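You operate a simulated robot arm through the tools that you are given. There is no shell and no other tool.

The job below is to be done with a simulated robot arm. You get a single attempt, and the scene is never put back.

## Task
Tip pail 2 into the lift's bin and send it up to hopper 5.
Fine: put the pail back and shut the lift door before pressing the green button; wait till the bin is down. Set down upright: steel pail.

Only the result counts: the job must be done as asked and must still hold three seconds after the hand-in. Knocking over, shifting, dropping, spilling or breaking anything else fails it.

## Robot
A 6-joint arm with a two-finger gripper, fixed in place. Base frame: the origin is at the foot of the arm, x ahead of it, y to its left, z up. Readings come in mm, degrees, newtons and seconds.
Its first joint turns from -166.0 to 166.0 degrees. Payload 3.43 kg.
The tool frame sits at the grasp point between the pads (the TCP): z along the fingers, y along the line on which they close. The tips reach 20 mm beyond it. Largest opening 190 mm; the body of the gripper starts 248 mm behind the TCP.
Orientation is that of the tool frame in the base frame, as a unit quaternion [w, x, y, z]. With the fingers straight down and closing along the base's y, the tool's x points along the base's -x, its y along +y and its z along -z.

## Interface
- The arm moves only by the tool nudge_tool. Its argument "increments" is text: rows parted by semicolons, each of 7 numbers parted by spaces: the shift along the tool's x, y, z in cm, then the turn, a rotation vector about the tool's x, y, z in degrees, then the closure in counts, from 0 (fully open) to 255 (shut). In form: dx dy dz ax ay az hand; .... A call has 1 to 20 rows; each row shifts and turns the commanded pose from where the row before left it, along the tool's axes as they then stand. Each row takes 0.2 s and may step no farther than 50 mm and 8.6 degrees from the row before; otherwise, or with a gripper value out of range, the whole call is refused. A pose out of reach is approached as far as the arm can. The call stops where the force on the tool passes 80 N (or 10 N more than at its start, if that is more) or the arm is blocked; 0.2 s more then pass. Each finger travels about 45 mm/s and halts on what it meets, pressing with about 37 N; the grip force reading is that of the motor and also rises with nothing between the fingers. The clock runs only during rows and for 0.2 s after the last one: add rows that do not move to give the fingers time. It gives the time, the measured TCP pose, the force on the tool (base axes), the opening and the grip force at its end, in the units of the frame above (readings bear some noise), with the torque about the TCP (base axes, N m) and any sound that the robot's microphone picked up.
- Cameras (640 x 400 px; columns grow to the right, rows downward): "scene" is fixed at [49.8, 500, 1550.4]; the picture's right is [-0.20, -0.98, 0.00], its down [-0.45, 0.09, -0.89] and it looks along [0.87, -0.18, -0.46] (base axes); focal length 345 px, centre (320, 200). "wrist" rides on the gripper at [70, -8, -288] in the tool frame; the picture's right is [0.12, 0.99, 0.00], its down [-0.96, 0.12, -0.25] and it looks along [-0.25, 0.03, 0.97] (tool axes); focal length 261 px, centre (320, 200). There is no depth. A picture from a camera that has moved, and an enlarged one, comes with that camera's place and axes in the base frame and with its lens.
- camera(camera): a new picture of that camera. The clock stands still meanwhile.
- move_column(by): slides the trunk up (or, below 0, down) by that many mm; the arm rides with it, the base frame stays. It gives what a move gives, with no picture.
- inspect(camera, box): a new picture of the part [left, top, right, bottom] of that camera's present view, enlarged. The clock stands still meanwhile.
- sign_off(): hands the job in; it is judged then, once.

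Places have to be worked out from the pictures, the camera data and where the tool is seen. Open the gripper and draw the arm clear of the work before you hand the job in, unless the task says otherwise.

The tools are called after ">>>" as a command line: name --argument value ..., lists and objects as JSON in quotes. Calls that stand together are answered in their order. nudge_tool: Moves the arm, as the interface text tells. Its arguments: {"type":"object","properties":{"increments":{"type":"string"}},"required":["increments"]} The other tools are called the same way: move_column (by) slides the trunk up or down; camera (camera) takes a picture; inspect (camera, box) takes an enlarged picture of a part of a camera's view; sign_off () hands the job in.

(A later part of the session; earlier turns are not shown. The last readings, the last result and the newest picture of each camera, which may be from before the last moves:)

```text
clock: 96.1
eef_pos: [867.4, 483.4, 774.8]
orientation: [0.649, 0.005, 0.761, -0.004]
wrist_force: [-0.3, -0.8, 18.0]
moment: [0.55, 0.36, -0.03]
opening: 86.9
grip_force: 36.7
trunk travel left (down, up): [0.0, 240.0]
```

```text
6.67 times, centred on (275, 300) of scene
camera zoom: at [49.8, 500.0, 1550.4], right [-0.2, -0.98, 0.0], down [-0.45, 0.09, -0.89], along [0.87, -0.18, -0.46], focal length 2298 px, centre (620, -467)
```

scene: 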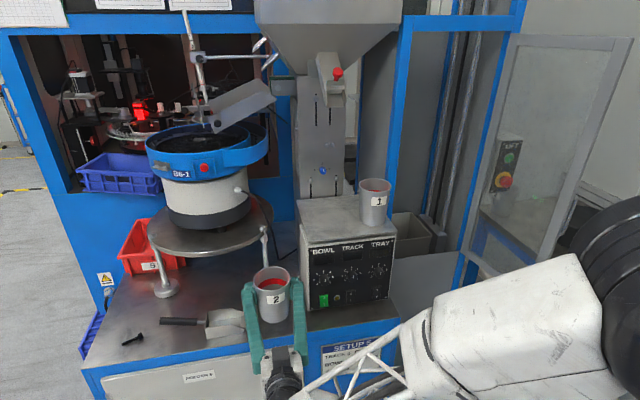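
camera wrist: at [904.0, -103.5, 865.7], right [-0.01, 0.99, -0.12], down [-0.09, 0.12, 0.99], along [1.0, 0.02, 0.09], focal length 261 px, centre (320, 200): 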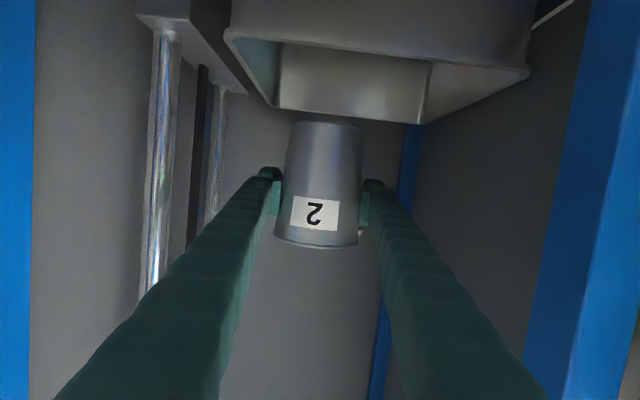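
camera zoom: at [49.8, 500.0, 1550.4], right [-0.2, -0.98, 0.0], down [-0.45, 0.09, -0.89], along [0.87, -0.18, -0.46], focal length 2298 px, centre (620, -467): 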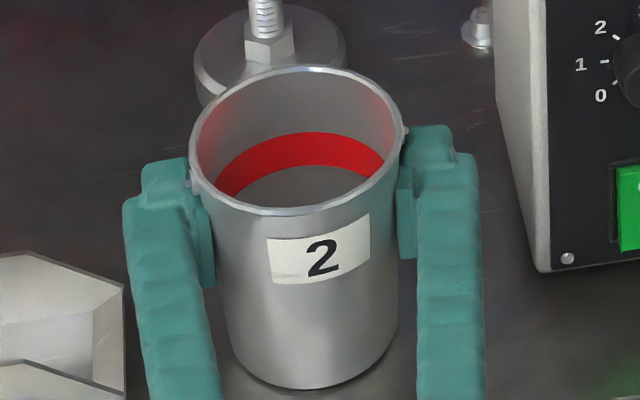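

It touches down (18 N) but the moment and picture show the pail leaning about 3° towards +y. I correct the roll a little before releasing.

>>> nudge_tool --increments "-0.1 0 0 0 0 1.5 255;0 0 0 0 0 0 255"

>>> nudge_tool --increments "0 0 0 0 0 1.3 255;0 0 0 0 0 0 255"

>>> inspect --camera "scene" --box '[240, 270, 310, 330]'

```text
clock: 96.7
eef_pos: [865.8, 482.5, 774.1]
orientation: [0.649, 0.014, 0.761, 0.005]
wrist_force: [2.4, -2.3, 14.0]
moment: [-0.46, -0.32, 0.02]
opening: 86.7
grip_force: 36.5
trunk travel left (down, up): [0.0, 240.0]
```

```text
clock: 97.3
eef_pos: [867.7, 480.0, 774.1]
orientation: [0.648, 0.023, 0.761, 0.012]
wrist_force: [1.2, -6.4, 15.3]
moment: [-1.08, -0.05, 0.06]
opening: 86.9
grip_force: 37.1
trunk travel left (down, up): [0.0, 240.0]
```

```text
6.67 times, centred on (275, 300) of scene
camera zoom: at [49.8, 500.0, 1550.4], right [-0.2, -0.98, 0.0], down [-0.45, 0.09, -0.89], along [0.87, -0.18, -0.46], focal length 2298 px, centre (620, -467)
```

zoom: 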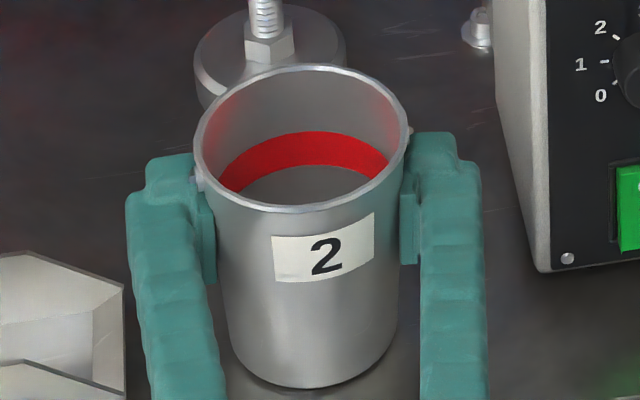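

That overshot: the moment crossed zero at about 0.8°. I turn back 1.9° so the base sits flat.

>>> nudge_tool --increments "0 0 0 0 0 -1.9 255;0 0.1 0 0 0 0 255;0 0 0 0 0 0 255"

>>> inspect --camera "scene" --box '[240, 270, 310, 330]'

```text
clock: 98.1
eef_pos: [866.4, 482.8, 773.5]
orientation: [0.648, 0.009, 0.761, 0.002]
wrist_force: [-1.6, -4.1, 10.2]
moment: [0.17, 0.13, 0.08]
opening: 86.5
grip_force: 36.8
trunk travel left (down, up): [0.0, 240.0]
```

```text
6.67 times, centred on (275, 300) of scene
camera zoom: at [49.8, 500.0, 1550.4], right [-0.2, -0.98, 0.0], down [-0.45, 0.09, -0.89], along [0.87, -0.18, -0.46], focal length 2298 px, centre (620, -467)
```

zoom: 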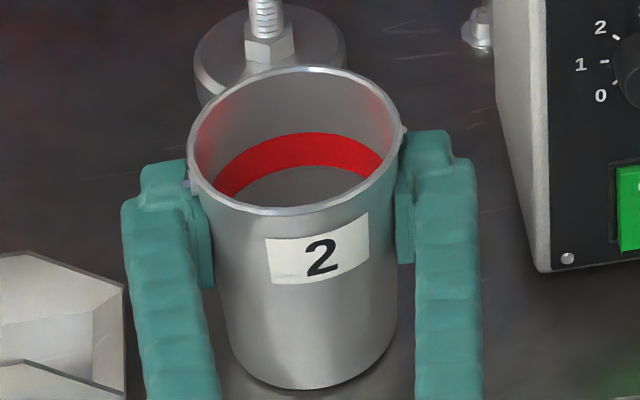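

The moment is nearly zero, so the base is flat. I open the fingers gradually.

>>> nudge_tool --increments "0 0 0 0 0 0 136;0 0 0 0 0 0 132;0 0 0 0 0 0 125;0 0 0 0 0 0 115;0 0 0 0 0 0 105;0 0 0 0 0 0 105"

>>> inspect --camera "scene" --box '[240, 270, 310, 330]'

>>> camera --camera "wrist"

```text
clock: 99.5
eef_pos: [867.1, 484.5, 772.7]
orientation: [0.648, 0.01, 0.761, 0.001]
wrist_force: [-0.3, -0.8, -0.4]
moment: [0.07, -0.02, 0.03]
opening: 111.6
grip_force: 0.0
trunk travel left (down, up): [0.0, 240.0]
```

```text
6.67 times, centred on (275, 300) of scene
camera zoom: at [49.8, 500.0, 1550.4], right [-0.2, -0.98, 0.0], down [-0.45, 0.09, -0.89], along [0.87, -0.18, -0.46], focal length 2298 px, centre (620, -467)
```

zoom: 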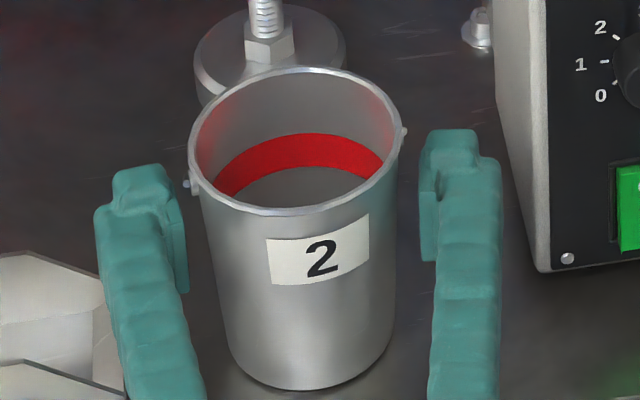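

```text
taken
camera wrist: at [571.8, 480.1, 749.7], right [-0.01, 0.99, -0.1], down [-0.09, 0.1, 0.99], along [1.0, 0.01, 0.09], focal length 261 px, centre (320, 200)
```

wrist: 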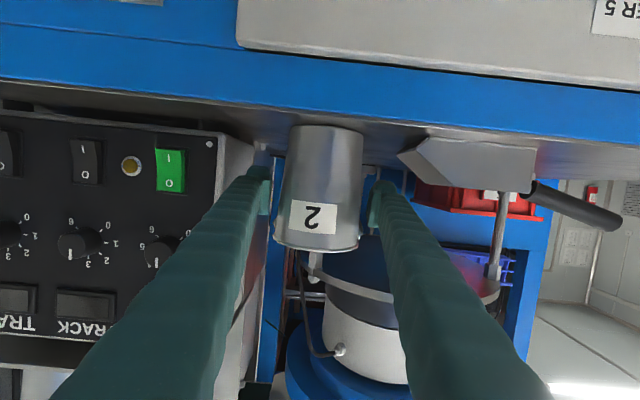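

The pail stands upright in its original place. I withdraw the fingers straight back.

>>> nudge_tool --increments "0.3 0 -2 0 0 0 104;0.49 0 -3 0 0 0 104;0.49 0 -3 0 0 0 104;0.49 0 -3 0 0 0 104;0.49 0 -3 0 0 0 104;0 0 0 0 0 0 104"

>>> move_column --by 75

>>> inspect --camera "scene" --box '[200, 260, 360, 360]'

```text
clock: 100.9
eef_pos: [723.2, 484.5, 772.5]
orientation: [0.649, 0.01, 0.761, 0.001]
wrist_force: [0.8, -0.7, 0.1]
moment: [-0.01, -0.01, 0.01]
opening: 111.8
grip_force: 0.0
trunk travel left (down, up): [0.0, 240.0]
```

```text
clock: 102.0
eef_pos: [724.1, 485.9, 847.9]
orientation: [0.649, 0.01, 0.761, 0.001]
wrist_force: [-0.9, -0.1, -0.1]
moment: [-0.03, 0.0, 0.02]
opening: 111.6
grip_force: 0.1
trunk travel left (down, up): [-75.0, 165.0]
```

```text
4.00 times, centred on (280, 310) of scene
camera zoom: at [49.8, 500.0, 1550.4], right [-0.2, -0.98, 0.0], down [-0.45, 0.09, -0.89], along [0.87, -0.18, -0.46], focal length 1378 px, centre (480, -240)
```

zoom: 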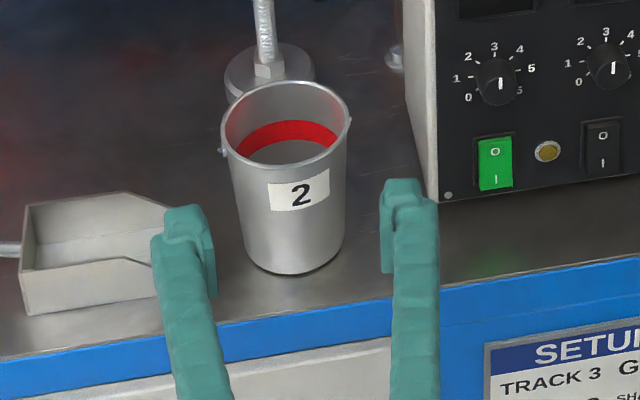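

Pail 2 is back where it was, upright. Next is closing the door: I raise the arm clear and then go around the door's free edge (about (715, -320)) to push it from outside.

>>> nudge_tool --increments "0 0 -2 0 0 -0.9 255;-4.35 0 -0.7 0 0 0 255;-4.35 0 -0.7 0 0 0 255;-4.35 0 -0.7 0 0 0 255;-4.35 0 -0.7 0 0 0 255;-4.35 0 -0.7 0 0 0 255;-4.35 0 -0.7 0 0 0 255;-4.35 0 -0.7 0 0 0 255;-4.35 0 -0.7 0 0 0 255;0 0 0 0 0 0 255"

>>> nudge_tool --increments "0 -4.8 0 0 0 0 255;0 -4.8 0 0 0 0 255;0 -4.8 0 0 0 0 255;0 -4.8 0 0 0 0 255;0 -4.8 0 0 0 0 255;0 -4.8 0 0 0 0 255;0 -4.8 0 0 0 0 255;0 -4.8 0 0 0 0 255;0 -4.8 0 0 0 0 255;0 -4.8 0 0 0 0 255;0 -4.8 0 0 0 0 255;0 0 0 0 0 0 255"

>>> camera --camera "wrist"

>>> camera --camera "scene"

```text
clock: 104.2
eef_pos: [703.4, 486.6, 1203.3]
orientation: [0.648, 0.004, 0.761, -0.004]
wrist_force: [0.9, 0.2, -0.6]
moment: [0.01, -0.01, 0.03]
opening: 0.0
grip_force: 34.5
trunk travel left (down, up): [-75.0, 165.0]
```

```text
clock: 106.8
eef_pos: [701.5, -50.2, 1217.2]
orientation: [0.661, 0.108, 0.741, 0.047]
wrist_force: [0.3, 1.0, 0.9]
moment: [-0.03, -0.04, -0.25]
opening: 0.0
grip_force: 34.2
out of reach, approached as far as the arm can: row 11
trunk travel left (down, up): [-75.0, 165.0]
```

```text
taken
camera wrist: at [409.0, -20.2, 1183.8], right [0.09, 0.99, 0.1], down [-0.13, -0.08, 0.99], along [0.99, -0.1, 0.13], focal length 261 px, centre (320, 200)
```

wrist: 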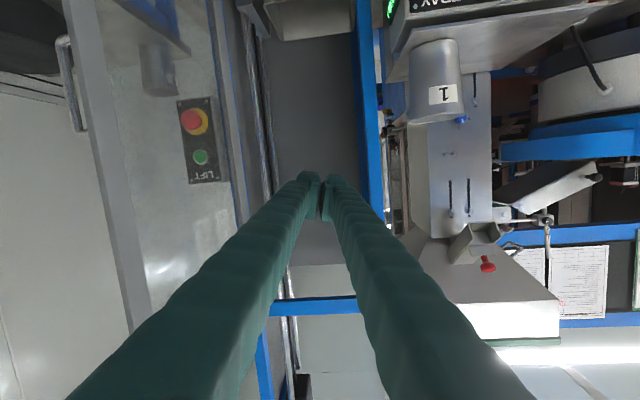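

```text
taken
```

scene: 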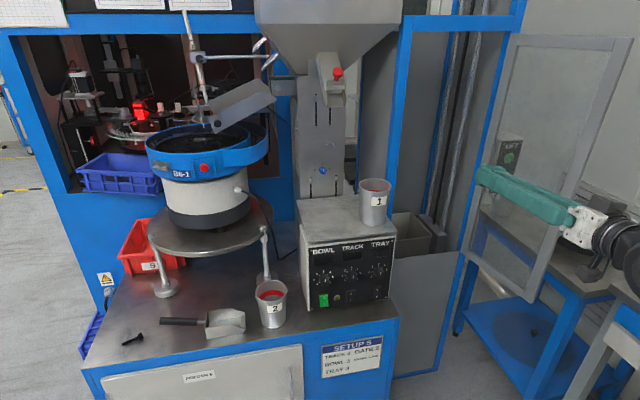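

The wrist passed near a singular pose and picked up some roll. I correct the roll and pitch the tool further down, clear of that alignment.

>>> nudge_tool --increments "0 0 0 0 8 0 255;0 0 0 0 8 0 255;0 0 0 0 8 0 255;0 0 0 0 0 -6.5 255;0 0 0 0 0 -6.5 255;0 0 0 0 0 0 255"

```text
clock: 108.2
eef_pos: [701.1, -25.9, 1212.5]
orientation: [0.472, -0.095, 0.874, -0.057]
wrist_force: [1.1, 0.0, 0.4]
moment: [-0.01, -0.01, -0.02]
opening: 0.0
grip_force: 34.1
out of reach, approached as far as the arm can: row 1
trunk travel left (down, up): [-75.0, 165.0]
```

The pose is good at 33° pitch but now rolled the other way; I undo that roll.

>>> nudge_tool --increments "0 0 0 0 0 6.5 255;0 0 0 0 0 6.3 255;0 0 0 0 0 0 255"

```text
clock: 109.0
eef_pos: [702.0, -27.3, 1213.0]
orientation: [0.475, 0.004, 0.88, -0.003]
wrist_force: [0.1, -0.2, 0.3]
moment: [-0.01, 0.0, 0.01]
opening: 0.3
grip_force: 34.2
trunk travel left (down, up): [-75.0, 165.0]
```

Clean orientation again. I retreat to x ≈ 640 and pass around the door's free edge to y ≈ -430.

>>> nudge_tool --increments "1.7 0 -2.6 0 0 0 255;1.7 0 -2.6 0 0 0 255;0 0 0 0 0 0 255"

>>> nudge_tool --increments "0 -4.5 0 0 0 0 255;0 -4.5 0 0 0 0 255;0 -4.5 0 0 0 0 255;0 -4.5 0 0 0 0 255;0 0 0 0 0 0 255"

>>> camera --camera "wrist"

>>> camera --camera "scene"

```text
clock: 109.8
eef_pos: [637.9, -24.1, 1214.7]
orientation: [0.475, 0.003, 0.88, -0.003]
wrist_force: [-0.2, -0.2, 0.6]
moment: [0.03, -0.01, -0.02]
opening: 0.0
grip_force: 34.1
trunk travel left (down, up): [-75.0, 165.0]
```

```text
clock: 111.0
eef_pos: [664.6, -72.1, 1218.3]
orientation: [0.476, -0.095, 0.873, 0.048]
wrist_force: [-0.4, 0.6, 0.7]
moment: [0.03, 0.03, 0.0]
opening: 0.0
grip_force: 34.1
trunk travel left (down, up): [-75.0, 165.0]
stopped in row 5: the arm was blocked; the commanded pose is now the measured one
```

```text
taken
camera wrist: at [392.6, -137.9, 1315.7], right [-0.27, 0.96, -0.11], down [0.28, 0.19, 0.94], along [0.92, 0.23, -0.32], focal length 261 px, centre (320, 200)
```

wrist: 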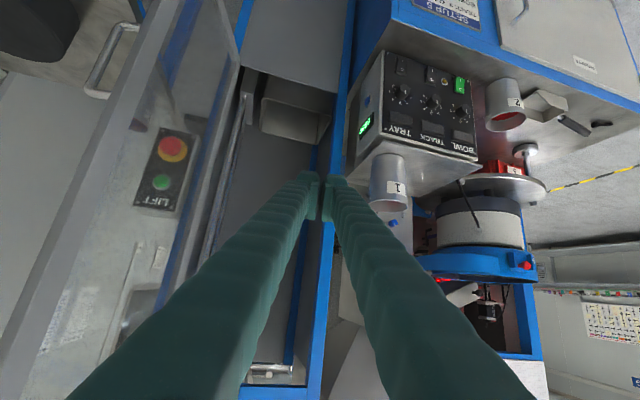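

```text
taken
```

scene: 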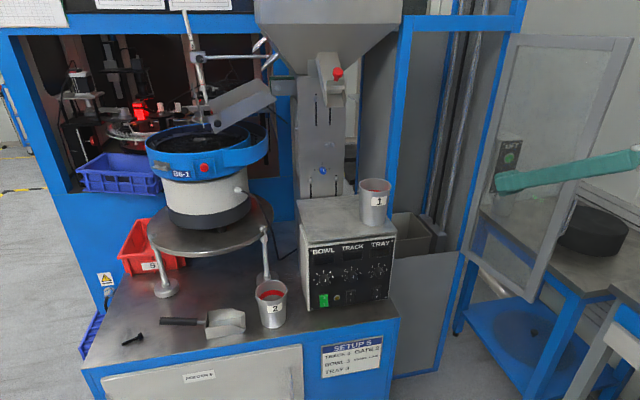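

The arm re-posed itself past the singular alignment (tool now yawed about 18° to +y), with no contact force and the door unmoved. That yaw suits pushing the door, so I keep it and continue moving in -y in small steps.

>>> nudge_tool --increments "0.3 -1.7 -0.7 0 0 0 255;0.45 -2.8 -1.14 0 0 0 255;0.45 -2.8 -1.14 0 0 0 255;0.45 -2.8 -1.14 0 0 0 255;0.45 -2.8 -1.14 0 0 0 255;0.45 -2.8 -1.14 0 0 0 255;0 0 0 0 0 0 255"

>>> camera --camera "scene"

>>> camera --camera "wrist"

```text
clock: 112.6
eef_pos: [629.3, -250.5, 1227.4]
orientation: [0.474, -0.087, 0.875, 0.048]
wrist_force: [0.4, -0.5, 0.2]
moment: [0.09, -0.04, 0.11]
opening: 0.0
grip_force: 34.3
trunk travel left (down, up): [-75.0, 165.0]
```

```text
taken
```

scene: 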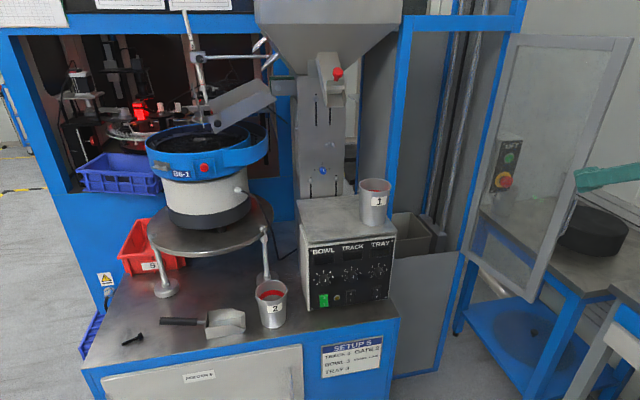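

```text
taken
camera wrist: at [358.0, -313.3, 1325.1], right [-0.26, 0.96, -0.1], down [0.29, 0.17, 0.94], along [0.92, 0.22, -0.32], focal length 261 px, centre (320, 200)
```

wrist: 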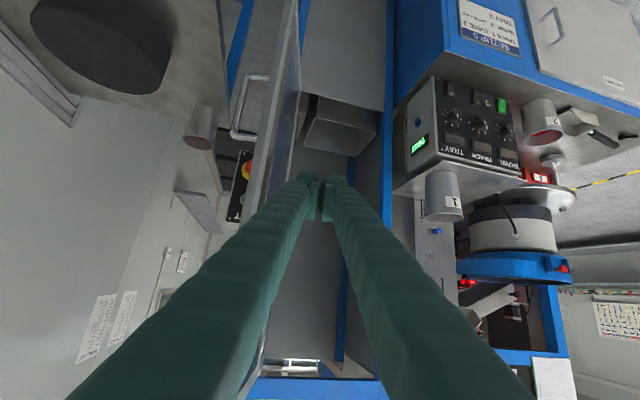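

I'm now just in front of the door's free edge. I continue to y ≈ -410, then forward alongside the door's outer face, above the handle.

>>> nudge_tool --increments "0.36 -3.15 -0.42 0 0 0 255;0.36 -3.15 -0.42 0 0 0 255;0.36 -3.15 -0.42 0 0 0 255;0.36 -3.15 -0.42 0 0 0 255;0.36 -3.15 -0.42 0 0 0 255;-1.74 -0.56 2.67 0 0 0 255;-1.74 -0.56 2.67 0 0 0 255;-1.74 -0.56 2.67 0 0 0 255;-1.74 -0.56 2.67 0 0 0 255;0 0 0 0 0 0 255"

>>> camera --camera "scene"

>>> camera --camera "wrist"

```text
clock: 114.8
eef_pos: [763.8, -404.2, 1229.6]
orientation: [0.476, -0.089, 0.874, 0.044]
wrist_force: [1.3, -0.3, -0.4]
moment: [0.01, -0.01, 0.05]
opening: 0.2
grip_force: 34.5
trunk travel left (down, up): [-75.0, 165.0]
```

```text
taken
```

scene: 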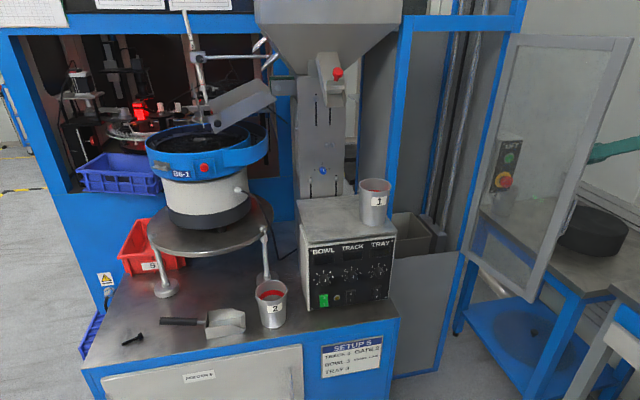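

```text
taken
camera wrist: at [490.8, -466.5, 1328.1], right [-0.26, 0.96, -0.11], down [0.28, 0.18, 0.94], along [0.92, 0.21, -0.32], focal length 261 px, centre (320, 200)
```

wrist: 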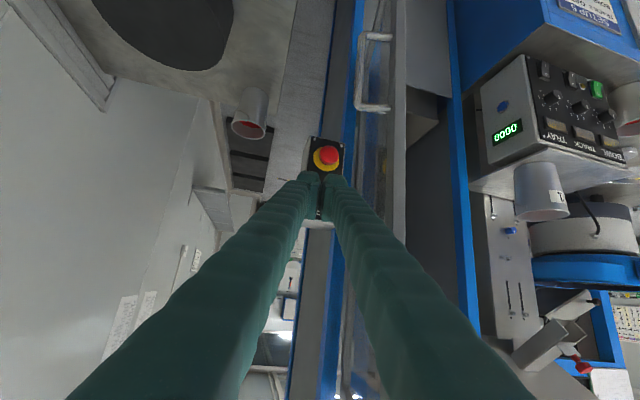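

The fingers are on the outer side of the door, above its handle. I push the door towards closed, following its arc.

>>> nudge_tool --increments "-0.47 3.05 0.68 0 0 0 255;-0.47 3.05 0.68 0 0 0 255;-0.18 2.87 0.24 0 0 0 255;-0.18 2.87 0.24 0 0 0 255;-0.18 2.87 0.24 0 0 0 255;-0.67 2.68 1.0 0 0 0 255;-0.67 2.68 1.0 0 0 0 255;-0.67 2.68 1.0 0 0 0 255;0 0 0 0 0 0 255"

>>> camera --camera "scene"

>>> camera --camera "wrist"

```text
clock: 116.8
eef_pos: [775.7, -166.2, 1230.1]
orientation: [0.476, -0.089, 0.874, 0.044]
wrist_force: [0.1, -0.1, 0.8]
moment: [-0.01, 0.01, 0.01]
opening: 0.0
grip_force: 34.0
trunk travel left (down, up): [-75.0, 165.0]
```

```text
taken
```

scene: 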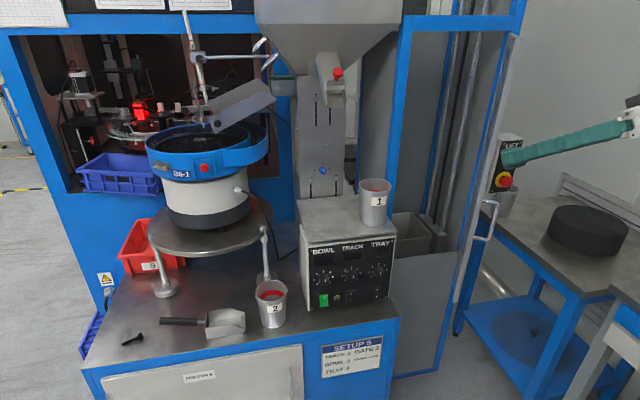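

```text
taken
camera wrist: at [503.0, -229.0, 1328.4], right [-0.26, 0.96, -0.11], down [0.28, 0.18, 0.94], along [0.92, 0.22, -0.32], focal length 261 px, centre (320, 200)
```

wrist: 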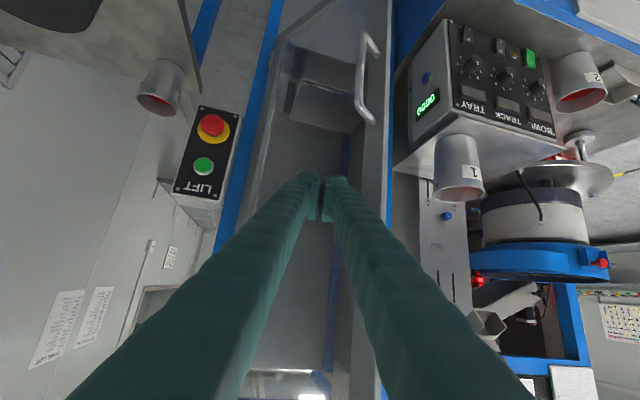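

The door is swinging shut, now near 50°. I continue along the arc, pushing with the fingertips.

>>> nudge_tool --increments "-1.17 1.95 1.78 0 0 0 255;-1.17 1.95 1.78 0 0 0 255;-1.17 1.95 1.78 0 0 0 255;-1.44 1.27 2.21 0 0 0 255;-1.44 1.27 2.21 0 0 0 255;-1.44 1.27 2.21 0 0 0 255;-1.18 0.38 1.82 0 0 0 255;-1.18 0.38 1.82 0 0 0 255;0 0 0 0 0 0 255"

>>> camera --camera "scene"

>>> camera --camera "wrist"

```text
clock: 118.8
eef_pos: [938.6, -29.0, 1229.5]
orientation: [0.476, -0.09, 0.874, 0.045]
wrist_force: [0.0, -0.2, -0.1]
moment: [0.03, -0.02, 0.04]
opening: 0.3
grip_force: 34.3
trunk travel left (down, up): [-75.0, 165.0]
```

```text
taken
```

scene: 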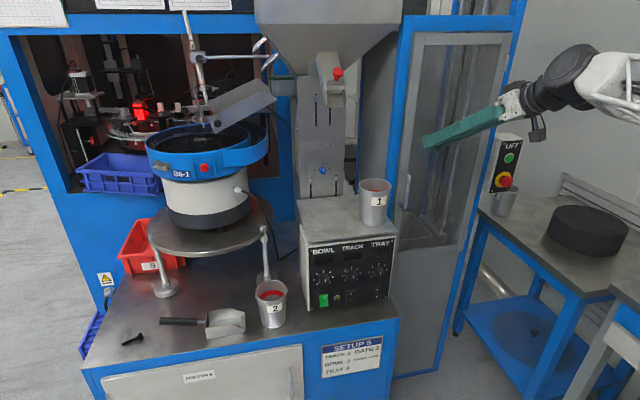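

```text
taken
camera wrist: at [666.5, -91.8, 1327.0], right [-0.26, 0.96, -0.11], down [0.28, 0.18, 0.94], along [0.92, 0.22, -0.32], focal length 261 px, centre (320, 200)
```

wrist: 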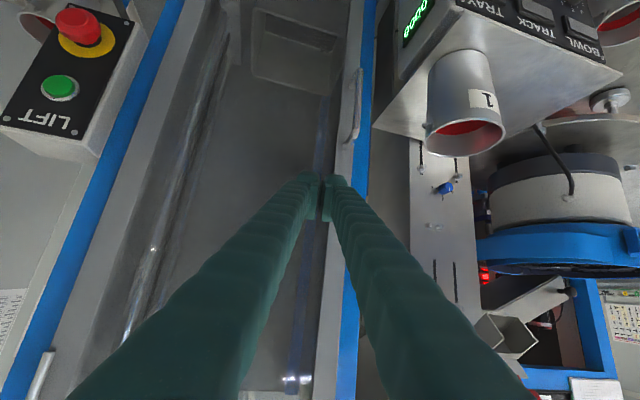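

The door looks almost shut. I shift onto its left stile and push gently in +x, watching the force.

>>> nudge_tool --increments "-0.9 1.81 1.37 0 0 0 255;-0.9 1.81 1.37 0 0 0 255;-0.43 -0.16 0.66 0 0 0 255;0 0 0 0 0 0 255"

>>> nudge_tool --increments "-0.32 -0.12 0.5 0 0 0 255;0 0 0 0 0 0 255"

>>> nudge_tool --increments "-0.32 -0.12 0.5 0 0 0 255;0 0 0 0 0 0 255"

```text
clock: 119.8
eef_pos: [972.8, 12.3, 1230.3]
orientation: [0.475, -0.089, 0.874, 0.044]
wrist_force: [-0.2, 0.5, -0.1]
moment: [0.0, 0.01, 0.02]
opening: 0.1
grip_force: 34.0
trunk travel left (down, up): [-75.0, 165.0]
```

```text
clock: 120.4
eef_pos: [978.9, 13.3, 1230.3]
orientation: [0.476, -0.09, 0.874, 0.045]
wrist_force: [-0.1, 0.6, 0.3]
moment: [-0.02, -0.02, 0.01]
opening: 0.0
grip_force: 34.3
trunk travel left (down, up): [-75.0, 165.0]
```

```text
clock: 121.0
eef_pos: [985.5, 13.6, 1230.5]
orientation: [0.476, -0.089, 0.874, 0.044]
wrist_force: [0.0, 0.4, 0.0]
moment: [0.01, 0.0, 0.02]
opening: 0.2
grip_force: 34.0
trunk travel left (down, up): [-75.0, 165.0]
```

No contact yet; I keep pushing in small steps.

>>> nudge_tool --increments "-0.32 -0.12 0.5 0 0 0 255;0 0 0 0 0 0 255"

>>> nudge_tool --increments "-0.32 -0.12 0.5 0 0 0 255;0 0 0 0 0 0 255"

>>> camera --camera "scene"

>>> inspect --camera "wrist" --box '[240, 50, 440, 250]'

```text
clock: 121.6
eef_pos: [989.3, 13.3, 1229.5]
orientation: [0.476, -0.089, 0.874, 0.045]
wrist_force: [-19.5, -1.5, -3.5]
moment: [0.05, -0.01, -0.18]
opening: 0.0
grip_force: 34.4
trunk travel left (down, up): [-75.0, 165.0]
```

```text
clock: 122.1
eef_pos: [989.4, 13.5, 1231.5]
orientation: [0.472, -0.091, 0.876, 0.045]
wrist_force: [-52.7, -11.2, -0.6]
moment: [0.15, -0.3, -0.7]
opening: 0.0
grip_force: 33.7
trunk travel left (down, up): [-75.0, 165.0]
stopped in row 2: the force on the tool passed its limit at 86 N (the readings are from after the stop); the commanded pose is now the measured one
```

```text
taken
```

scene: 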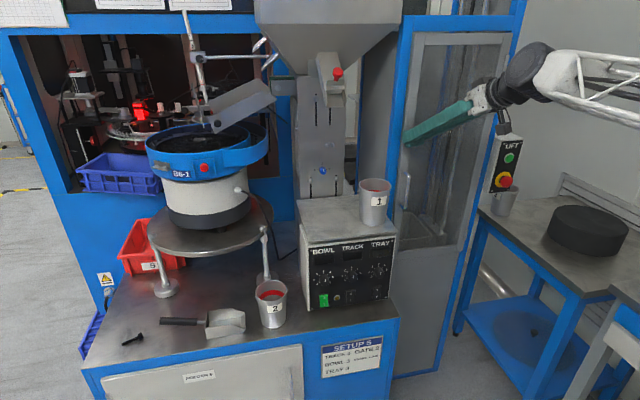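

```text
2.00 times, centred on (340, 150) of wrist
camera zoom: at [718.1, -49.5, 1329.5], right [-0.26, 0.96, -0.11], down [0.29, 0.18, 0.94], along [0.92, 0.22, -0.33], focal length 521 px, centre (280, 300)
```

zoom: 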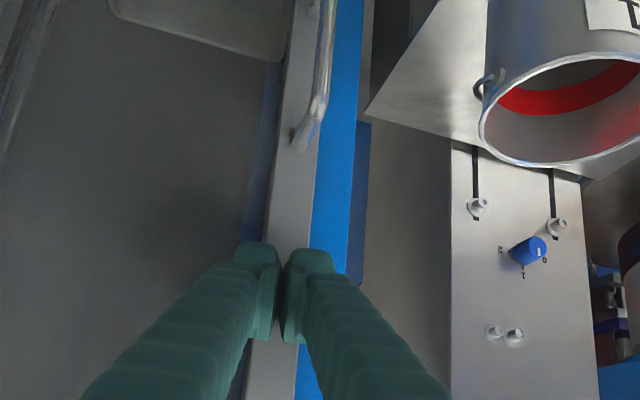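

The force rose sharply at x = 989 with no more motion, so the door is against its stop. I back off and compare with the original picture of the shut door.

>>> nudge_tool --increments "1.6 0.6 -2.47 0 0 0 255;1.6 0.6 -2.47 0 0 0 255;1.6 0.6 -2.47 0 0 0 255;0 0 0 0 0 0 255"

>>> inspect --camera "scene" --box '[390, 20, 530, 140]'

>>> inspect --camera "scene" --box '[380, 180, 480, 270]'

>>> camera --camera "wrist"

```text
clock: 123.1
eef_pos: [904.7, 13.3, 1227.9]
orientation: [0.474, -0.091, 0.875, 0.045]
wrist_force: [0.3, -0.3, -0.6]
moment: [0.0, -0.01, 0.0]
opening: 0.0
grip_force: 34.2
trunk travel left (down, up): [-75.0, 165.0]
```

```text
3.33 times, centred on (460, 80) of scene
camera zoom: at [49.8, 500.0, 1550.4], right [-0.2, -0.98, 0.0], down [-0.45, 0.09, -0.89], along [0.87, -0.18, -0.46], focal length 1149 px, centre (-147, 600)
```

zoom: 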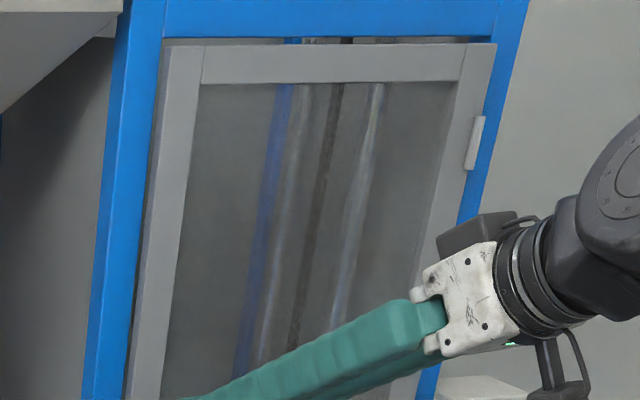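

```text
4.44 times, centred on (430, 225) of scene
camera zoom: at [49.8, 500.0, 1550.4], right [-0.2, -0.98, 0.0], down [-0.45, 0.09, -0.89], along [0.87, -0.18, -0.46], focal length 1532 px, centre (-169, 89)
```

zoom: 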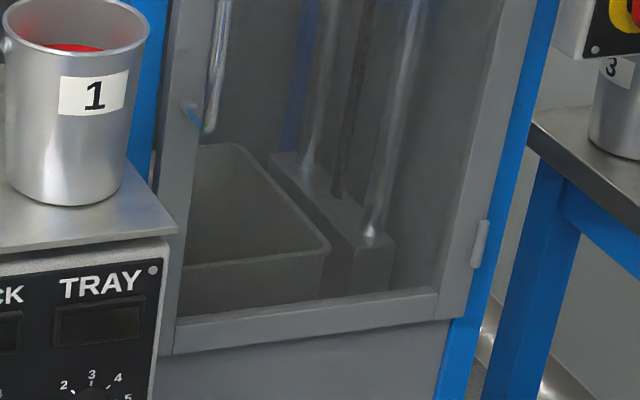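

```text
taken
camera wrist: at [632.4, -49.7, 1327.2], right [-0.26, 0.96, -0.11], down [0.29, 0.18, 0.94], along [0.92, 0.22, -0.33], focal length 261 px, centre (320, 200)
```

wrist: 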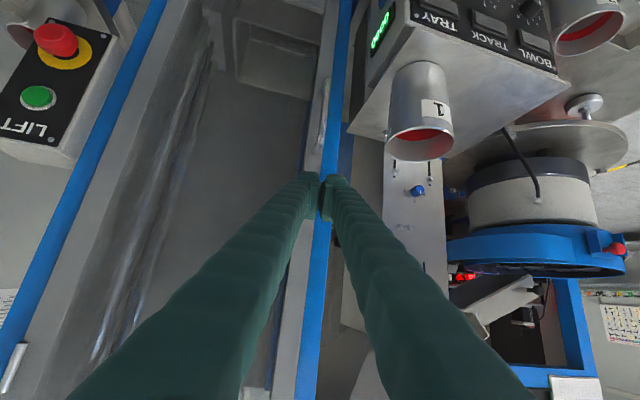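

The door looks exactly as it did when shut. The green button triangulates to about (994, -343, 1141) and the E-stop about 80 mm below it. I level the tool and move in front of the button.

>>> nudge_tool --increments "1.6 0.6 -2.47 0 0 0 255;0 0 0 0 -7.7 0 255;0 0 0 0 -7.7 0 255;0 0 0 0 -7.7 0 255;0 0 0 0 0 0 255"

```text
clock: 124.3
eef_pos: [872.8, 13.2, 1227.2]
orientation: [0.639, -0.08, 0.763, 0.061]
wrist_force: [-0.1, -1.0, 0.3]
moment: [0.01, 0.07, 0.02]
opening: 0.1
grip_force: 34.8
trunk travel left (down, up): [-75.0, 165.0]
```

Now I move to about (870, -347, 1130), in front of the button box but 100 mm short of it.

>>> nudge_tool --increments "1.24 -3.91 -0.59 0 0 0 255;1.24 -3.91 -0.59 0 0 0 255;1.24 -3.91 -0.59 0 0 0 255;1.24 -3.91 -0.59 0 0 0 255;1.24 -3.91 -0.59 0 0 0 255;1.24 -3.91 -0.59 0 0 0 255;1.24 -3.91 -0.59 0 0 0 255;1.24 -3.91 -0.59 0 0 0 255;1.24 -3.91 -0.59 0 0 0 255;0 0 0 0 0 0 255"

>>> camera --camera "wrist"

>>> inspect --camera "scene" --box '[460, 110, 580, 230]'

```text
clock: 126.5
eef_pos: [874.7, -343.3, 1130.5]
orientation: [0.639, -0.079, 0.763, 0.062]
wrist_force: [0.3, -0.4, -0.6]
moment: [0.01, 0.01, 0.02]
opening: 0.2
grip_force: 34.3
trunk travel left (down, up): [-75.0, 165.0]
```

```text
taken
camera wrist: at [587.2, -411.7, 1111.2], right [-0.22, 0.97, -0.12], down [-0.1, 0.1, 0.99], along [0.97, 0.23, 0.07], focal length 261 px, centre (320, 200)
```

wrist: 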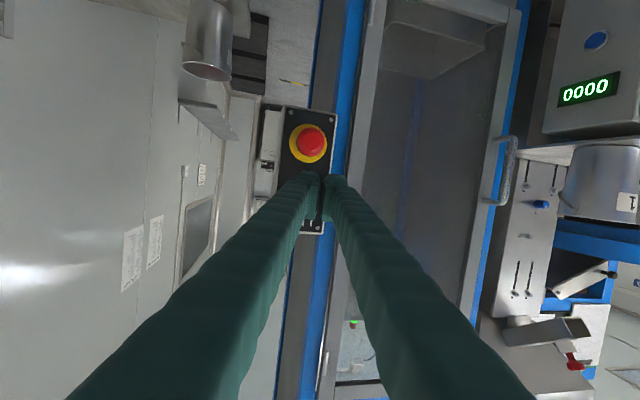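

```text
3.33 times, centred on (520, 170) of scene
camera zoom: at [49.8, 500.0, 1550.4], right [-0.2, -0.98, 0.0], down [-0.45, 0.09, -0.89], along [0.87, -0.18, -0.46], focal length 1149 px, centre (-347, 300)
```

zoom: 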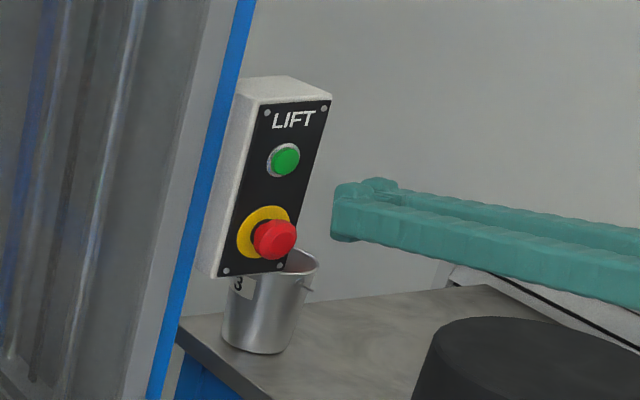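

The button centre refines to about (993, -345, 1143), E-stop head at (976, -345, 1060). I align the tip with the green button and approach to just short of it.

>>> nudge_tool --increments "-0.32 -0.66 2.4 0 0 0 255;-0.32 -0.66 2.4 0 0 0 255;-0.32 -0.66 2.4 0 0 0 255;0 0 0 0 0 0 255"

>>> inspect --camera "scene" --box '[470, 120, 540, 190]'

>>> inspect --camera "wrist" --box '[240, 80, 400, 260]'

```text
clock: 127.5
eef_pos: [953.1, -349.1, 1127.4]
orientation: [0.639, -0.08, 0.763, 0.063]
wrist_force: [-0.6, -0.6, -0.3]
moment: [-0.03, -0.03, -0.01]
opening: 0.0
grip_force: 34.5
trunk travel left (down, up): [-75.0, 165.0]
```

```text
5.71 times, centred on (505, 155) of scene
camera zoom: at [49.8, 500.0, 1550.4], right [-0.2, -0.98, 0.0], down [-0.45, 0.09, -0.89], along [0.87, -0.18, -0.46], focal length 1969 px, centre (-737, 457)
```

zoom: 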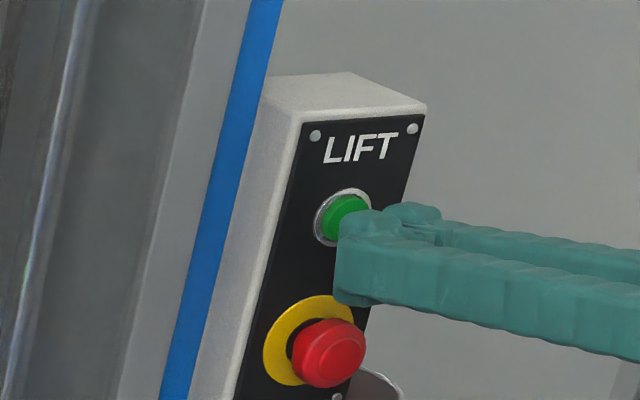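

```text
2.22 times, centred on (320, 170) of wrist
camera zoom: at [664.6, -416.1, 1108.3], right [-0.22, 0.97, -0.12], down [-0.1, 0.1, 0.99], along [0.97, 0.23, 0.07], focal length 579 px, centre (320, 267)
```

zoom: 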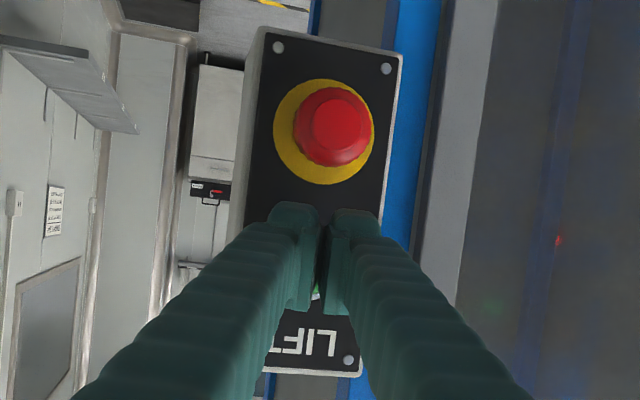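

The tip is just in front of the green button and well above the E-stop. I press in with small steps and listen for the response.

>>> nudge_tool --increments "-0.07 -0.08 0.386 0 0 0 255;-0.07 -0.08 0.386 0 0 0 255;-0.07 -0.08 0.386 0 0 0 255"

>>> nudge_tool --increments "-0.05 -0.06 0.29 0 0 0 255;-0.05 -0.06 0.29 0 0 0 255"

```text
clock: 128.3
eef_pos: [962.0, -349.5, 1128.1]
orientation: [0.64, -0.079, 0.762, 0.062]
wrist_force: [-0.2, 0.5, -0.1]
moment: [0.01, 0.0, -0.02]
opening: 0.0
grip_force: 34.3
trunk travel left (down, up): [-75.0, 165.0]
```

```text
clock: 128.9
eef_pos: [967.2, -349.5, 1129.0]
orientation: [0.639, -0.08, 0.762, 0.063]
wrist_force: [-1.9, 0.3, 0.0]
moment: [0.03, 0.0, -0.01]
opening: 0.0
grip_force: 34.4
trunk travel left (down, up): [-75.0, 165.0]
heard: click
```

I heard a click as the button went in. I back off and watch the bin.

>>> nudge_tool --increments "0.35 0.4 -1.93 0 0 0 255;0.35 0.4 -1.93 0 0 0 255;0.35 0.4 -1.93 0 0 0 255;0 0 0 0 0 0 255"

>>> camera --camera "scene"

>>> camera --camera "wrist"

```text
clock: 129.9
eef_pos: [908.8, -349.4, 1128.9]
orientation: [0.639, -0.08, 0.763, 0.063]
wrist_force: [-0.2, -0.3, 0.0]
moment: [0.01, -0.02, 0.01]
opening: 0.0
grip_force: 34.8
trunk travel left (down, up): [-75.0, 165.0]
```

```text
taken
```

scene: 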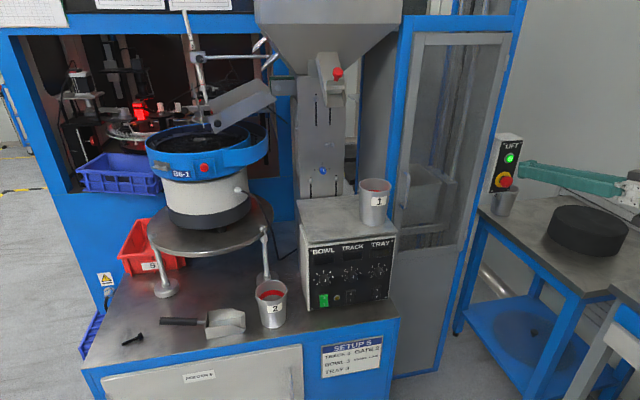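

```text
taken
camera wrist: at [619.2, -417.7, 1110.0], right [-0.22, 0.97, -0.12], down [-0.1, 0.1, 0.99], along [0.97, 0.23, 0.07], focal length 261 px, centre (320, 200)
```

wrist: 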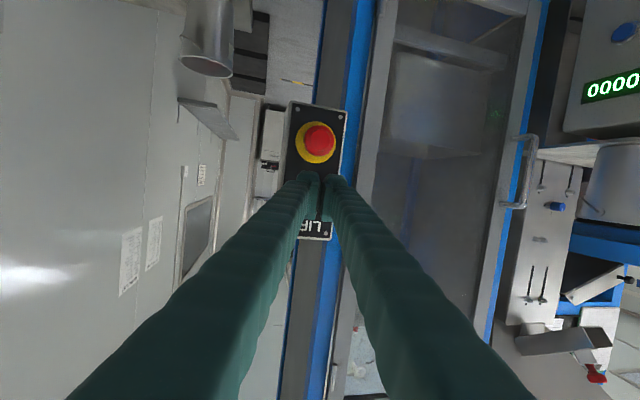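

The green lamp is lit and the bin is rising. I draw the arm further back and wait.

>>> nudge_tool --increments "0.35 0.4 -1.93 0 0 0 255;0.7 0.8 -3.86 0 0 0 255;0.7 0.8 -3.86 0 0 0 255;0 0 0 0 0 0 255;0 0 0 0 0 0 255;0 0 0 0 0 0 255;0 0 0 0 0 0 255;0 0 0 0 0 0 255;0 0 0 0 0 0 255;0 0 0 0 0 0 255;0 0 0 0 0 0 255;0 0 0 0 0 0 255;0 0 0 0 0 0 255"

>>> camera --camera "scene"

```text
clock: 132.7
eef_pos: [806.8, -350.9, 1127.9]
orientation: [0.639, -0.079, 0.763, 0.062]
wrist_force: [0.4, 0.0, -0.2]
moment: [0.01, -0.02, 0.03]
opening: 0.0
grip_force: 34.9
trunk travel left (down, up): [-75.0, 165.0]
```

```text
taken
```

scene: 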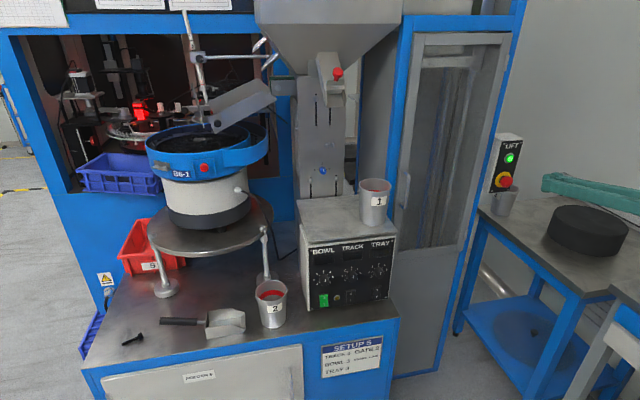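

The bin is up near the top. I keep waiting for it to empty and return.

>>> nudge_tool --increments "0 0 0 0 0 0 255;0 0 0 0 0 0 255;0 0 0 0 0 0 255;0 0 0 0 0 0 255;0 0 0 0 0 0 255;0 0 0 0 0 0 255;0 0 0 0 0 0 255;0 0 0 0 0 0 255;0 0 0 0 0 0 255;0 0 0 0 0 0 255;0 0 0 0 0 0 255;0 0 0 0 0 0 255;0 0 0 0 0 0 255;0 0 0 0 0 0 255;0 0 0 0 0 0 255;0 0 0 0 0 0 255;0 0 0 0 0 0 255;0 0 0 0 0 0 255;0 0 0 0 0 0 255;0 0 0 0 0 0 255"

>>> camera --camera "scene"

```text
clock: 136.9
eef_pos: [807.6, -351.1, 1127.7]
orientation: [0.639, -0.079, 0.762, 0.062]
wrist_force: [-0.3, 0.0, 0.1]
moment: [0.03, 0.05, 0.03]
opening: 0.1
grip_force: 33.7
trunk travel left (down, up): [-75.0, 165.0]
```

```text
taken
```

scene: 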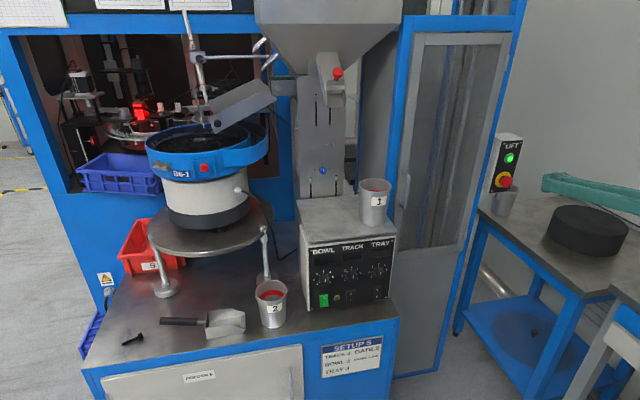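

The bin is still above view. I wait on.

>>> nudge_tool --increments "0 0 0 0 0 0 255;0 0 0 0 0 0 255;0 0 0 0 0 0 255;0 0 0 0 0 0 255;0 0 0 0 0 0 255;0 0 0 0 0 0 255;0 0 0 0 0 0 255;0 0 0 0 0 0 255;0 0 0 0 0 0 255;0 0 0 0 0 0 255;0 0 0 0 0 0 255;0 0 0 0 0 0 255;0 0 0 0 0 0 255;0 0 0 0 0 0 255;0 0 0 0 0 0 255;0 0 0 0 0 0 255;0 0 0 0 0 0 255;0 0 0 0 0 0 255;0 0 0 0 0 0 255;0 0 0 0 0 0 255"

>>> camera --camera "scene"

```text
clock: 141.1
eef_pos: [807.9, -349.9, 1126.7]
orientation: [0.639, -0.08, 0.762, 0.063]
wrist_force: [0.0, 0.3, 0.0]
moment: [-0.02, 0.03, 0.0]
opening: 0.1
grip_force: 33.9
trunk travel left (down, up): [-75.0, 165.0]
```

```text
taken
```

scene: 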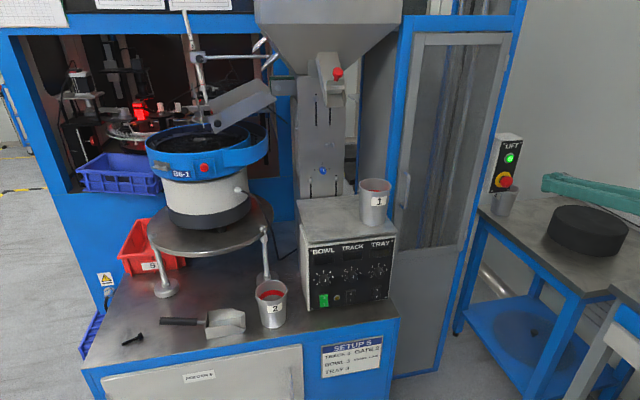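

The lamp is still lit and the bin still up; I continue waiting.

>>> nudge_tool --increments "0 0 0 0 0 0 255;0 0 0 0 0 0 255;0 0 0 0 0 0 255;0 0 0 0 0 0 255;0 0 0 0 0 0 255;0 0 0 0 0 0 255;0 0 0 0 0 0 255;0 0 0 0 0 0 255;0 0 0 0 0 0 255;0 0 0 0 0 0 255;0 0 0 0 0 0 255;0 0 0 0 0 0 255;0 0 0 0 0 0 255;0 0 0 0 0 0 255;0 0 0 0 0 0 255;0 0 0 0 0 0 255;0 0 0 0 0 0 255;0 0 0 0 0 0 255;0 0 0 0 0 0 255;0 0 0 0 0 0 255"

>>> nudge_tool --increments "0 0 0 0 0 0 255;0 0 0 0 0 0 255;0 0 0 0 0 0 255;0 0 0 0 0 0 255;0 0 0 0 0 0 255;0 0 0 0 0 0 255;0 0 0 0 0 0 255;0 0 0 0 0 0 255;0 0 0 0 0 0 255;0 0 0 0 0 0 255;0 0 0 0 0 0 255;0 0 0 0 0 0 255;0 0 0 0 0 0 255;0 0 0 0 0 0 255;0 0 0 0 0 0 255;0 0 0 0 0 0 255;0 0 0 0 0 0 255;0 0 0 0 0 0 255;0 0 0 0 0 0 255;0 0 0 0 0 0 255"

>>> camera --camera "scene"

>>> inspect --camera "scene" --box '[390, 0, 530, 100]'

```text
clock: 145.3
eef_pos: [806.1, -350.8, 1128.6]
orientation: [0.639, -0.079, 0.763, 0.062]
wrist_force: [-0.2, -0.1, 0.6]
moment: [0.03, -0.02, 0.01]
opening: 0.0
grip_force: 34.6
trunk travel left (down, up): [-75.0, 165.0]
```

```text
clock: 149.5
eef_pos: [808.3, -350.6, 1127.7]
orientation: [0.639, -0.079, 0.763, 0.062]
wrist_force: [-0.7, -0.5, 0.1]
moment: [0.01, -0.02, -0.02]
opening: 0.0
grip_force: 34.4
trunk travel left (down, up): [-75.0, 165.0]
```

```text
taken
```

scene: 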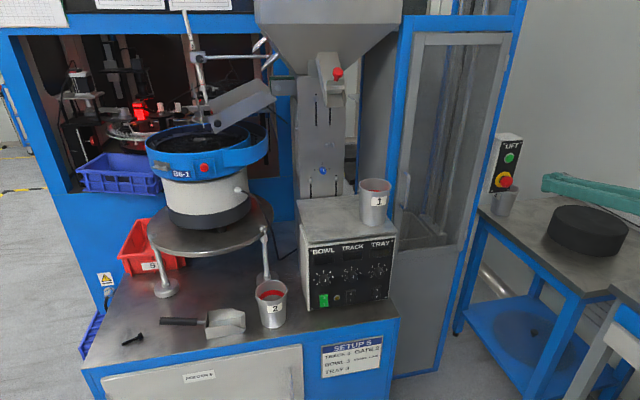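

```text
4.00 times, centred on (460, 50) of scene
camera zoom: at [49.8, 500.0, 1550.4], right [-0.2, -0.98, 0.0], down [-0.45, 0.09, -0.89], along [0.87, -0.18, -0.46], focal length 1378 px, centre (-240, 800)
```

zoom: 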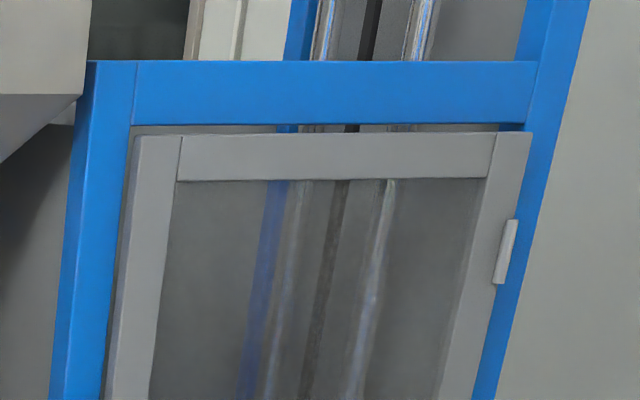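

The lamp has gone out and the bin is back down. I confirm with enlarged views of the bin, pail 2 and the rest.

>>> inspect --camera "scene" --box '[380, 180, 480, 270]'

>>> inspect --camera "scene" --box '[200, 260, 360, 360]'

>>> inspect --camera "scene" --box '[460, 110, 580, 230]'

```text
4.44 times, centred on (430, 225) of scene
camera zoom: at [49.8, 500.0, 1550.4], right [-0.2, -0.98, 0.0], down [-0.45, 0.09, -0.89], along [0.87, -0.18, -0.46], focal length 1532 px, centre (-169, 89)
```

zoom: 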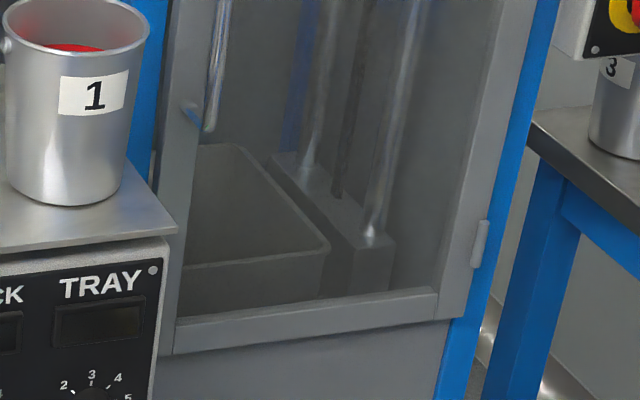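

```text
4.00 times, centred on (280, 310) of scene
camera zoom: at [49.8, 500.0, 1550.4], right [-0.2, -0.98, 0.0], down [-0.45, 0.09, -0.89], along [0.87, -0.18, -0.46], focal length 1378 px, centre (480, -240)
```

zoom: 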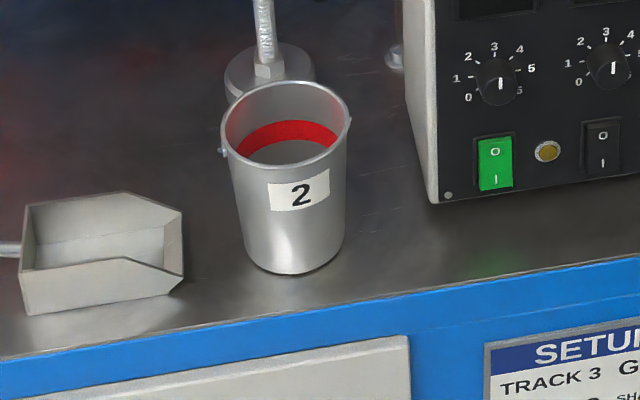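

```text
3.33 times, centred on (520, 170) of scene
camera zoom: at [49.8, 500.0, 1550.4], right [-0.2, -0.98, 0.0], down [-0.45, 0.09, -0.89], along [0.87, -0.18, -0.46], focal length 1149 px, centre (-347, 300)
```

zoom: 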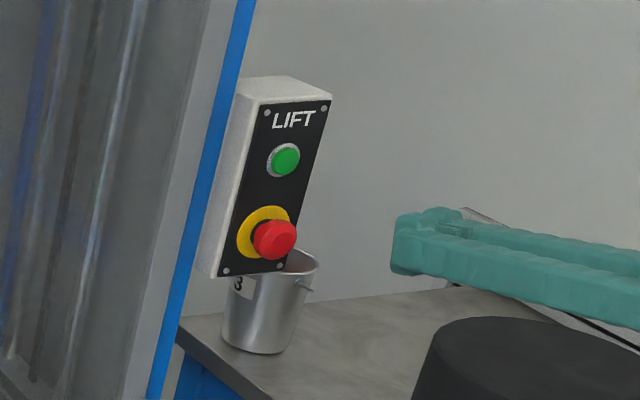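

The bin is down, the door is shut, pail 2 stands empty and upright at its place, and nothing else has moved. I withdraw the arm a little further and open the gripper in free space.

>>> nudge_tool --increments "0 0 -3 0 0 0 255;0 0 -3 0 0 0 255;0 0 -3 0 0 0 150;0 0 0 0 0 0 60;0 0 0 0 0 0 0;0 0 0 0 0 0 0;0 0 0 0 0 0 0;0 0 0 0 0 0 0;0 0 0 0 0 0 0;0 0 0 0 0 0 0"

>>> camera --camera "scene"

```text
clock: 151.7
eef_pos: [720.2, -367.9, 1143.3]
orientation: [0.639, -0.08, 0.762, 0.063]
wrist_force: [0.5, 1.1, -0.2]
moment: [0.02, -0.02, 0.01]
opening: 157.3
grip_force: 0.0
trunk travel left (down, up): [-75.0, 165.0]
```

```text
taken
```

scene: 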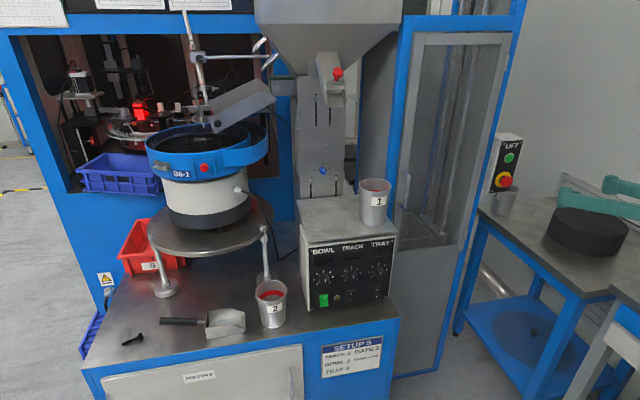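

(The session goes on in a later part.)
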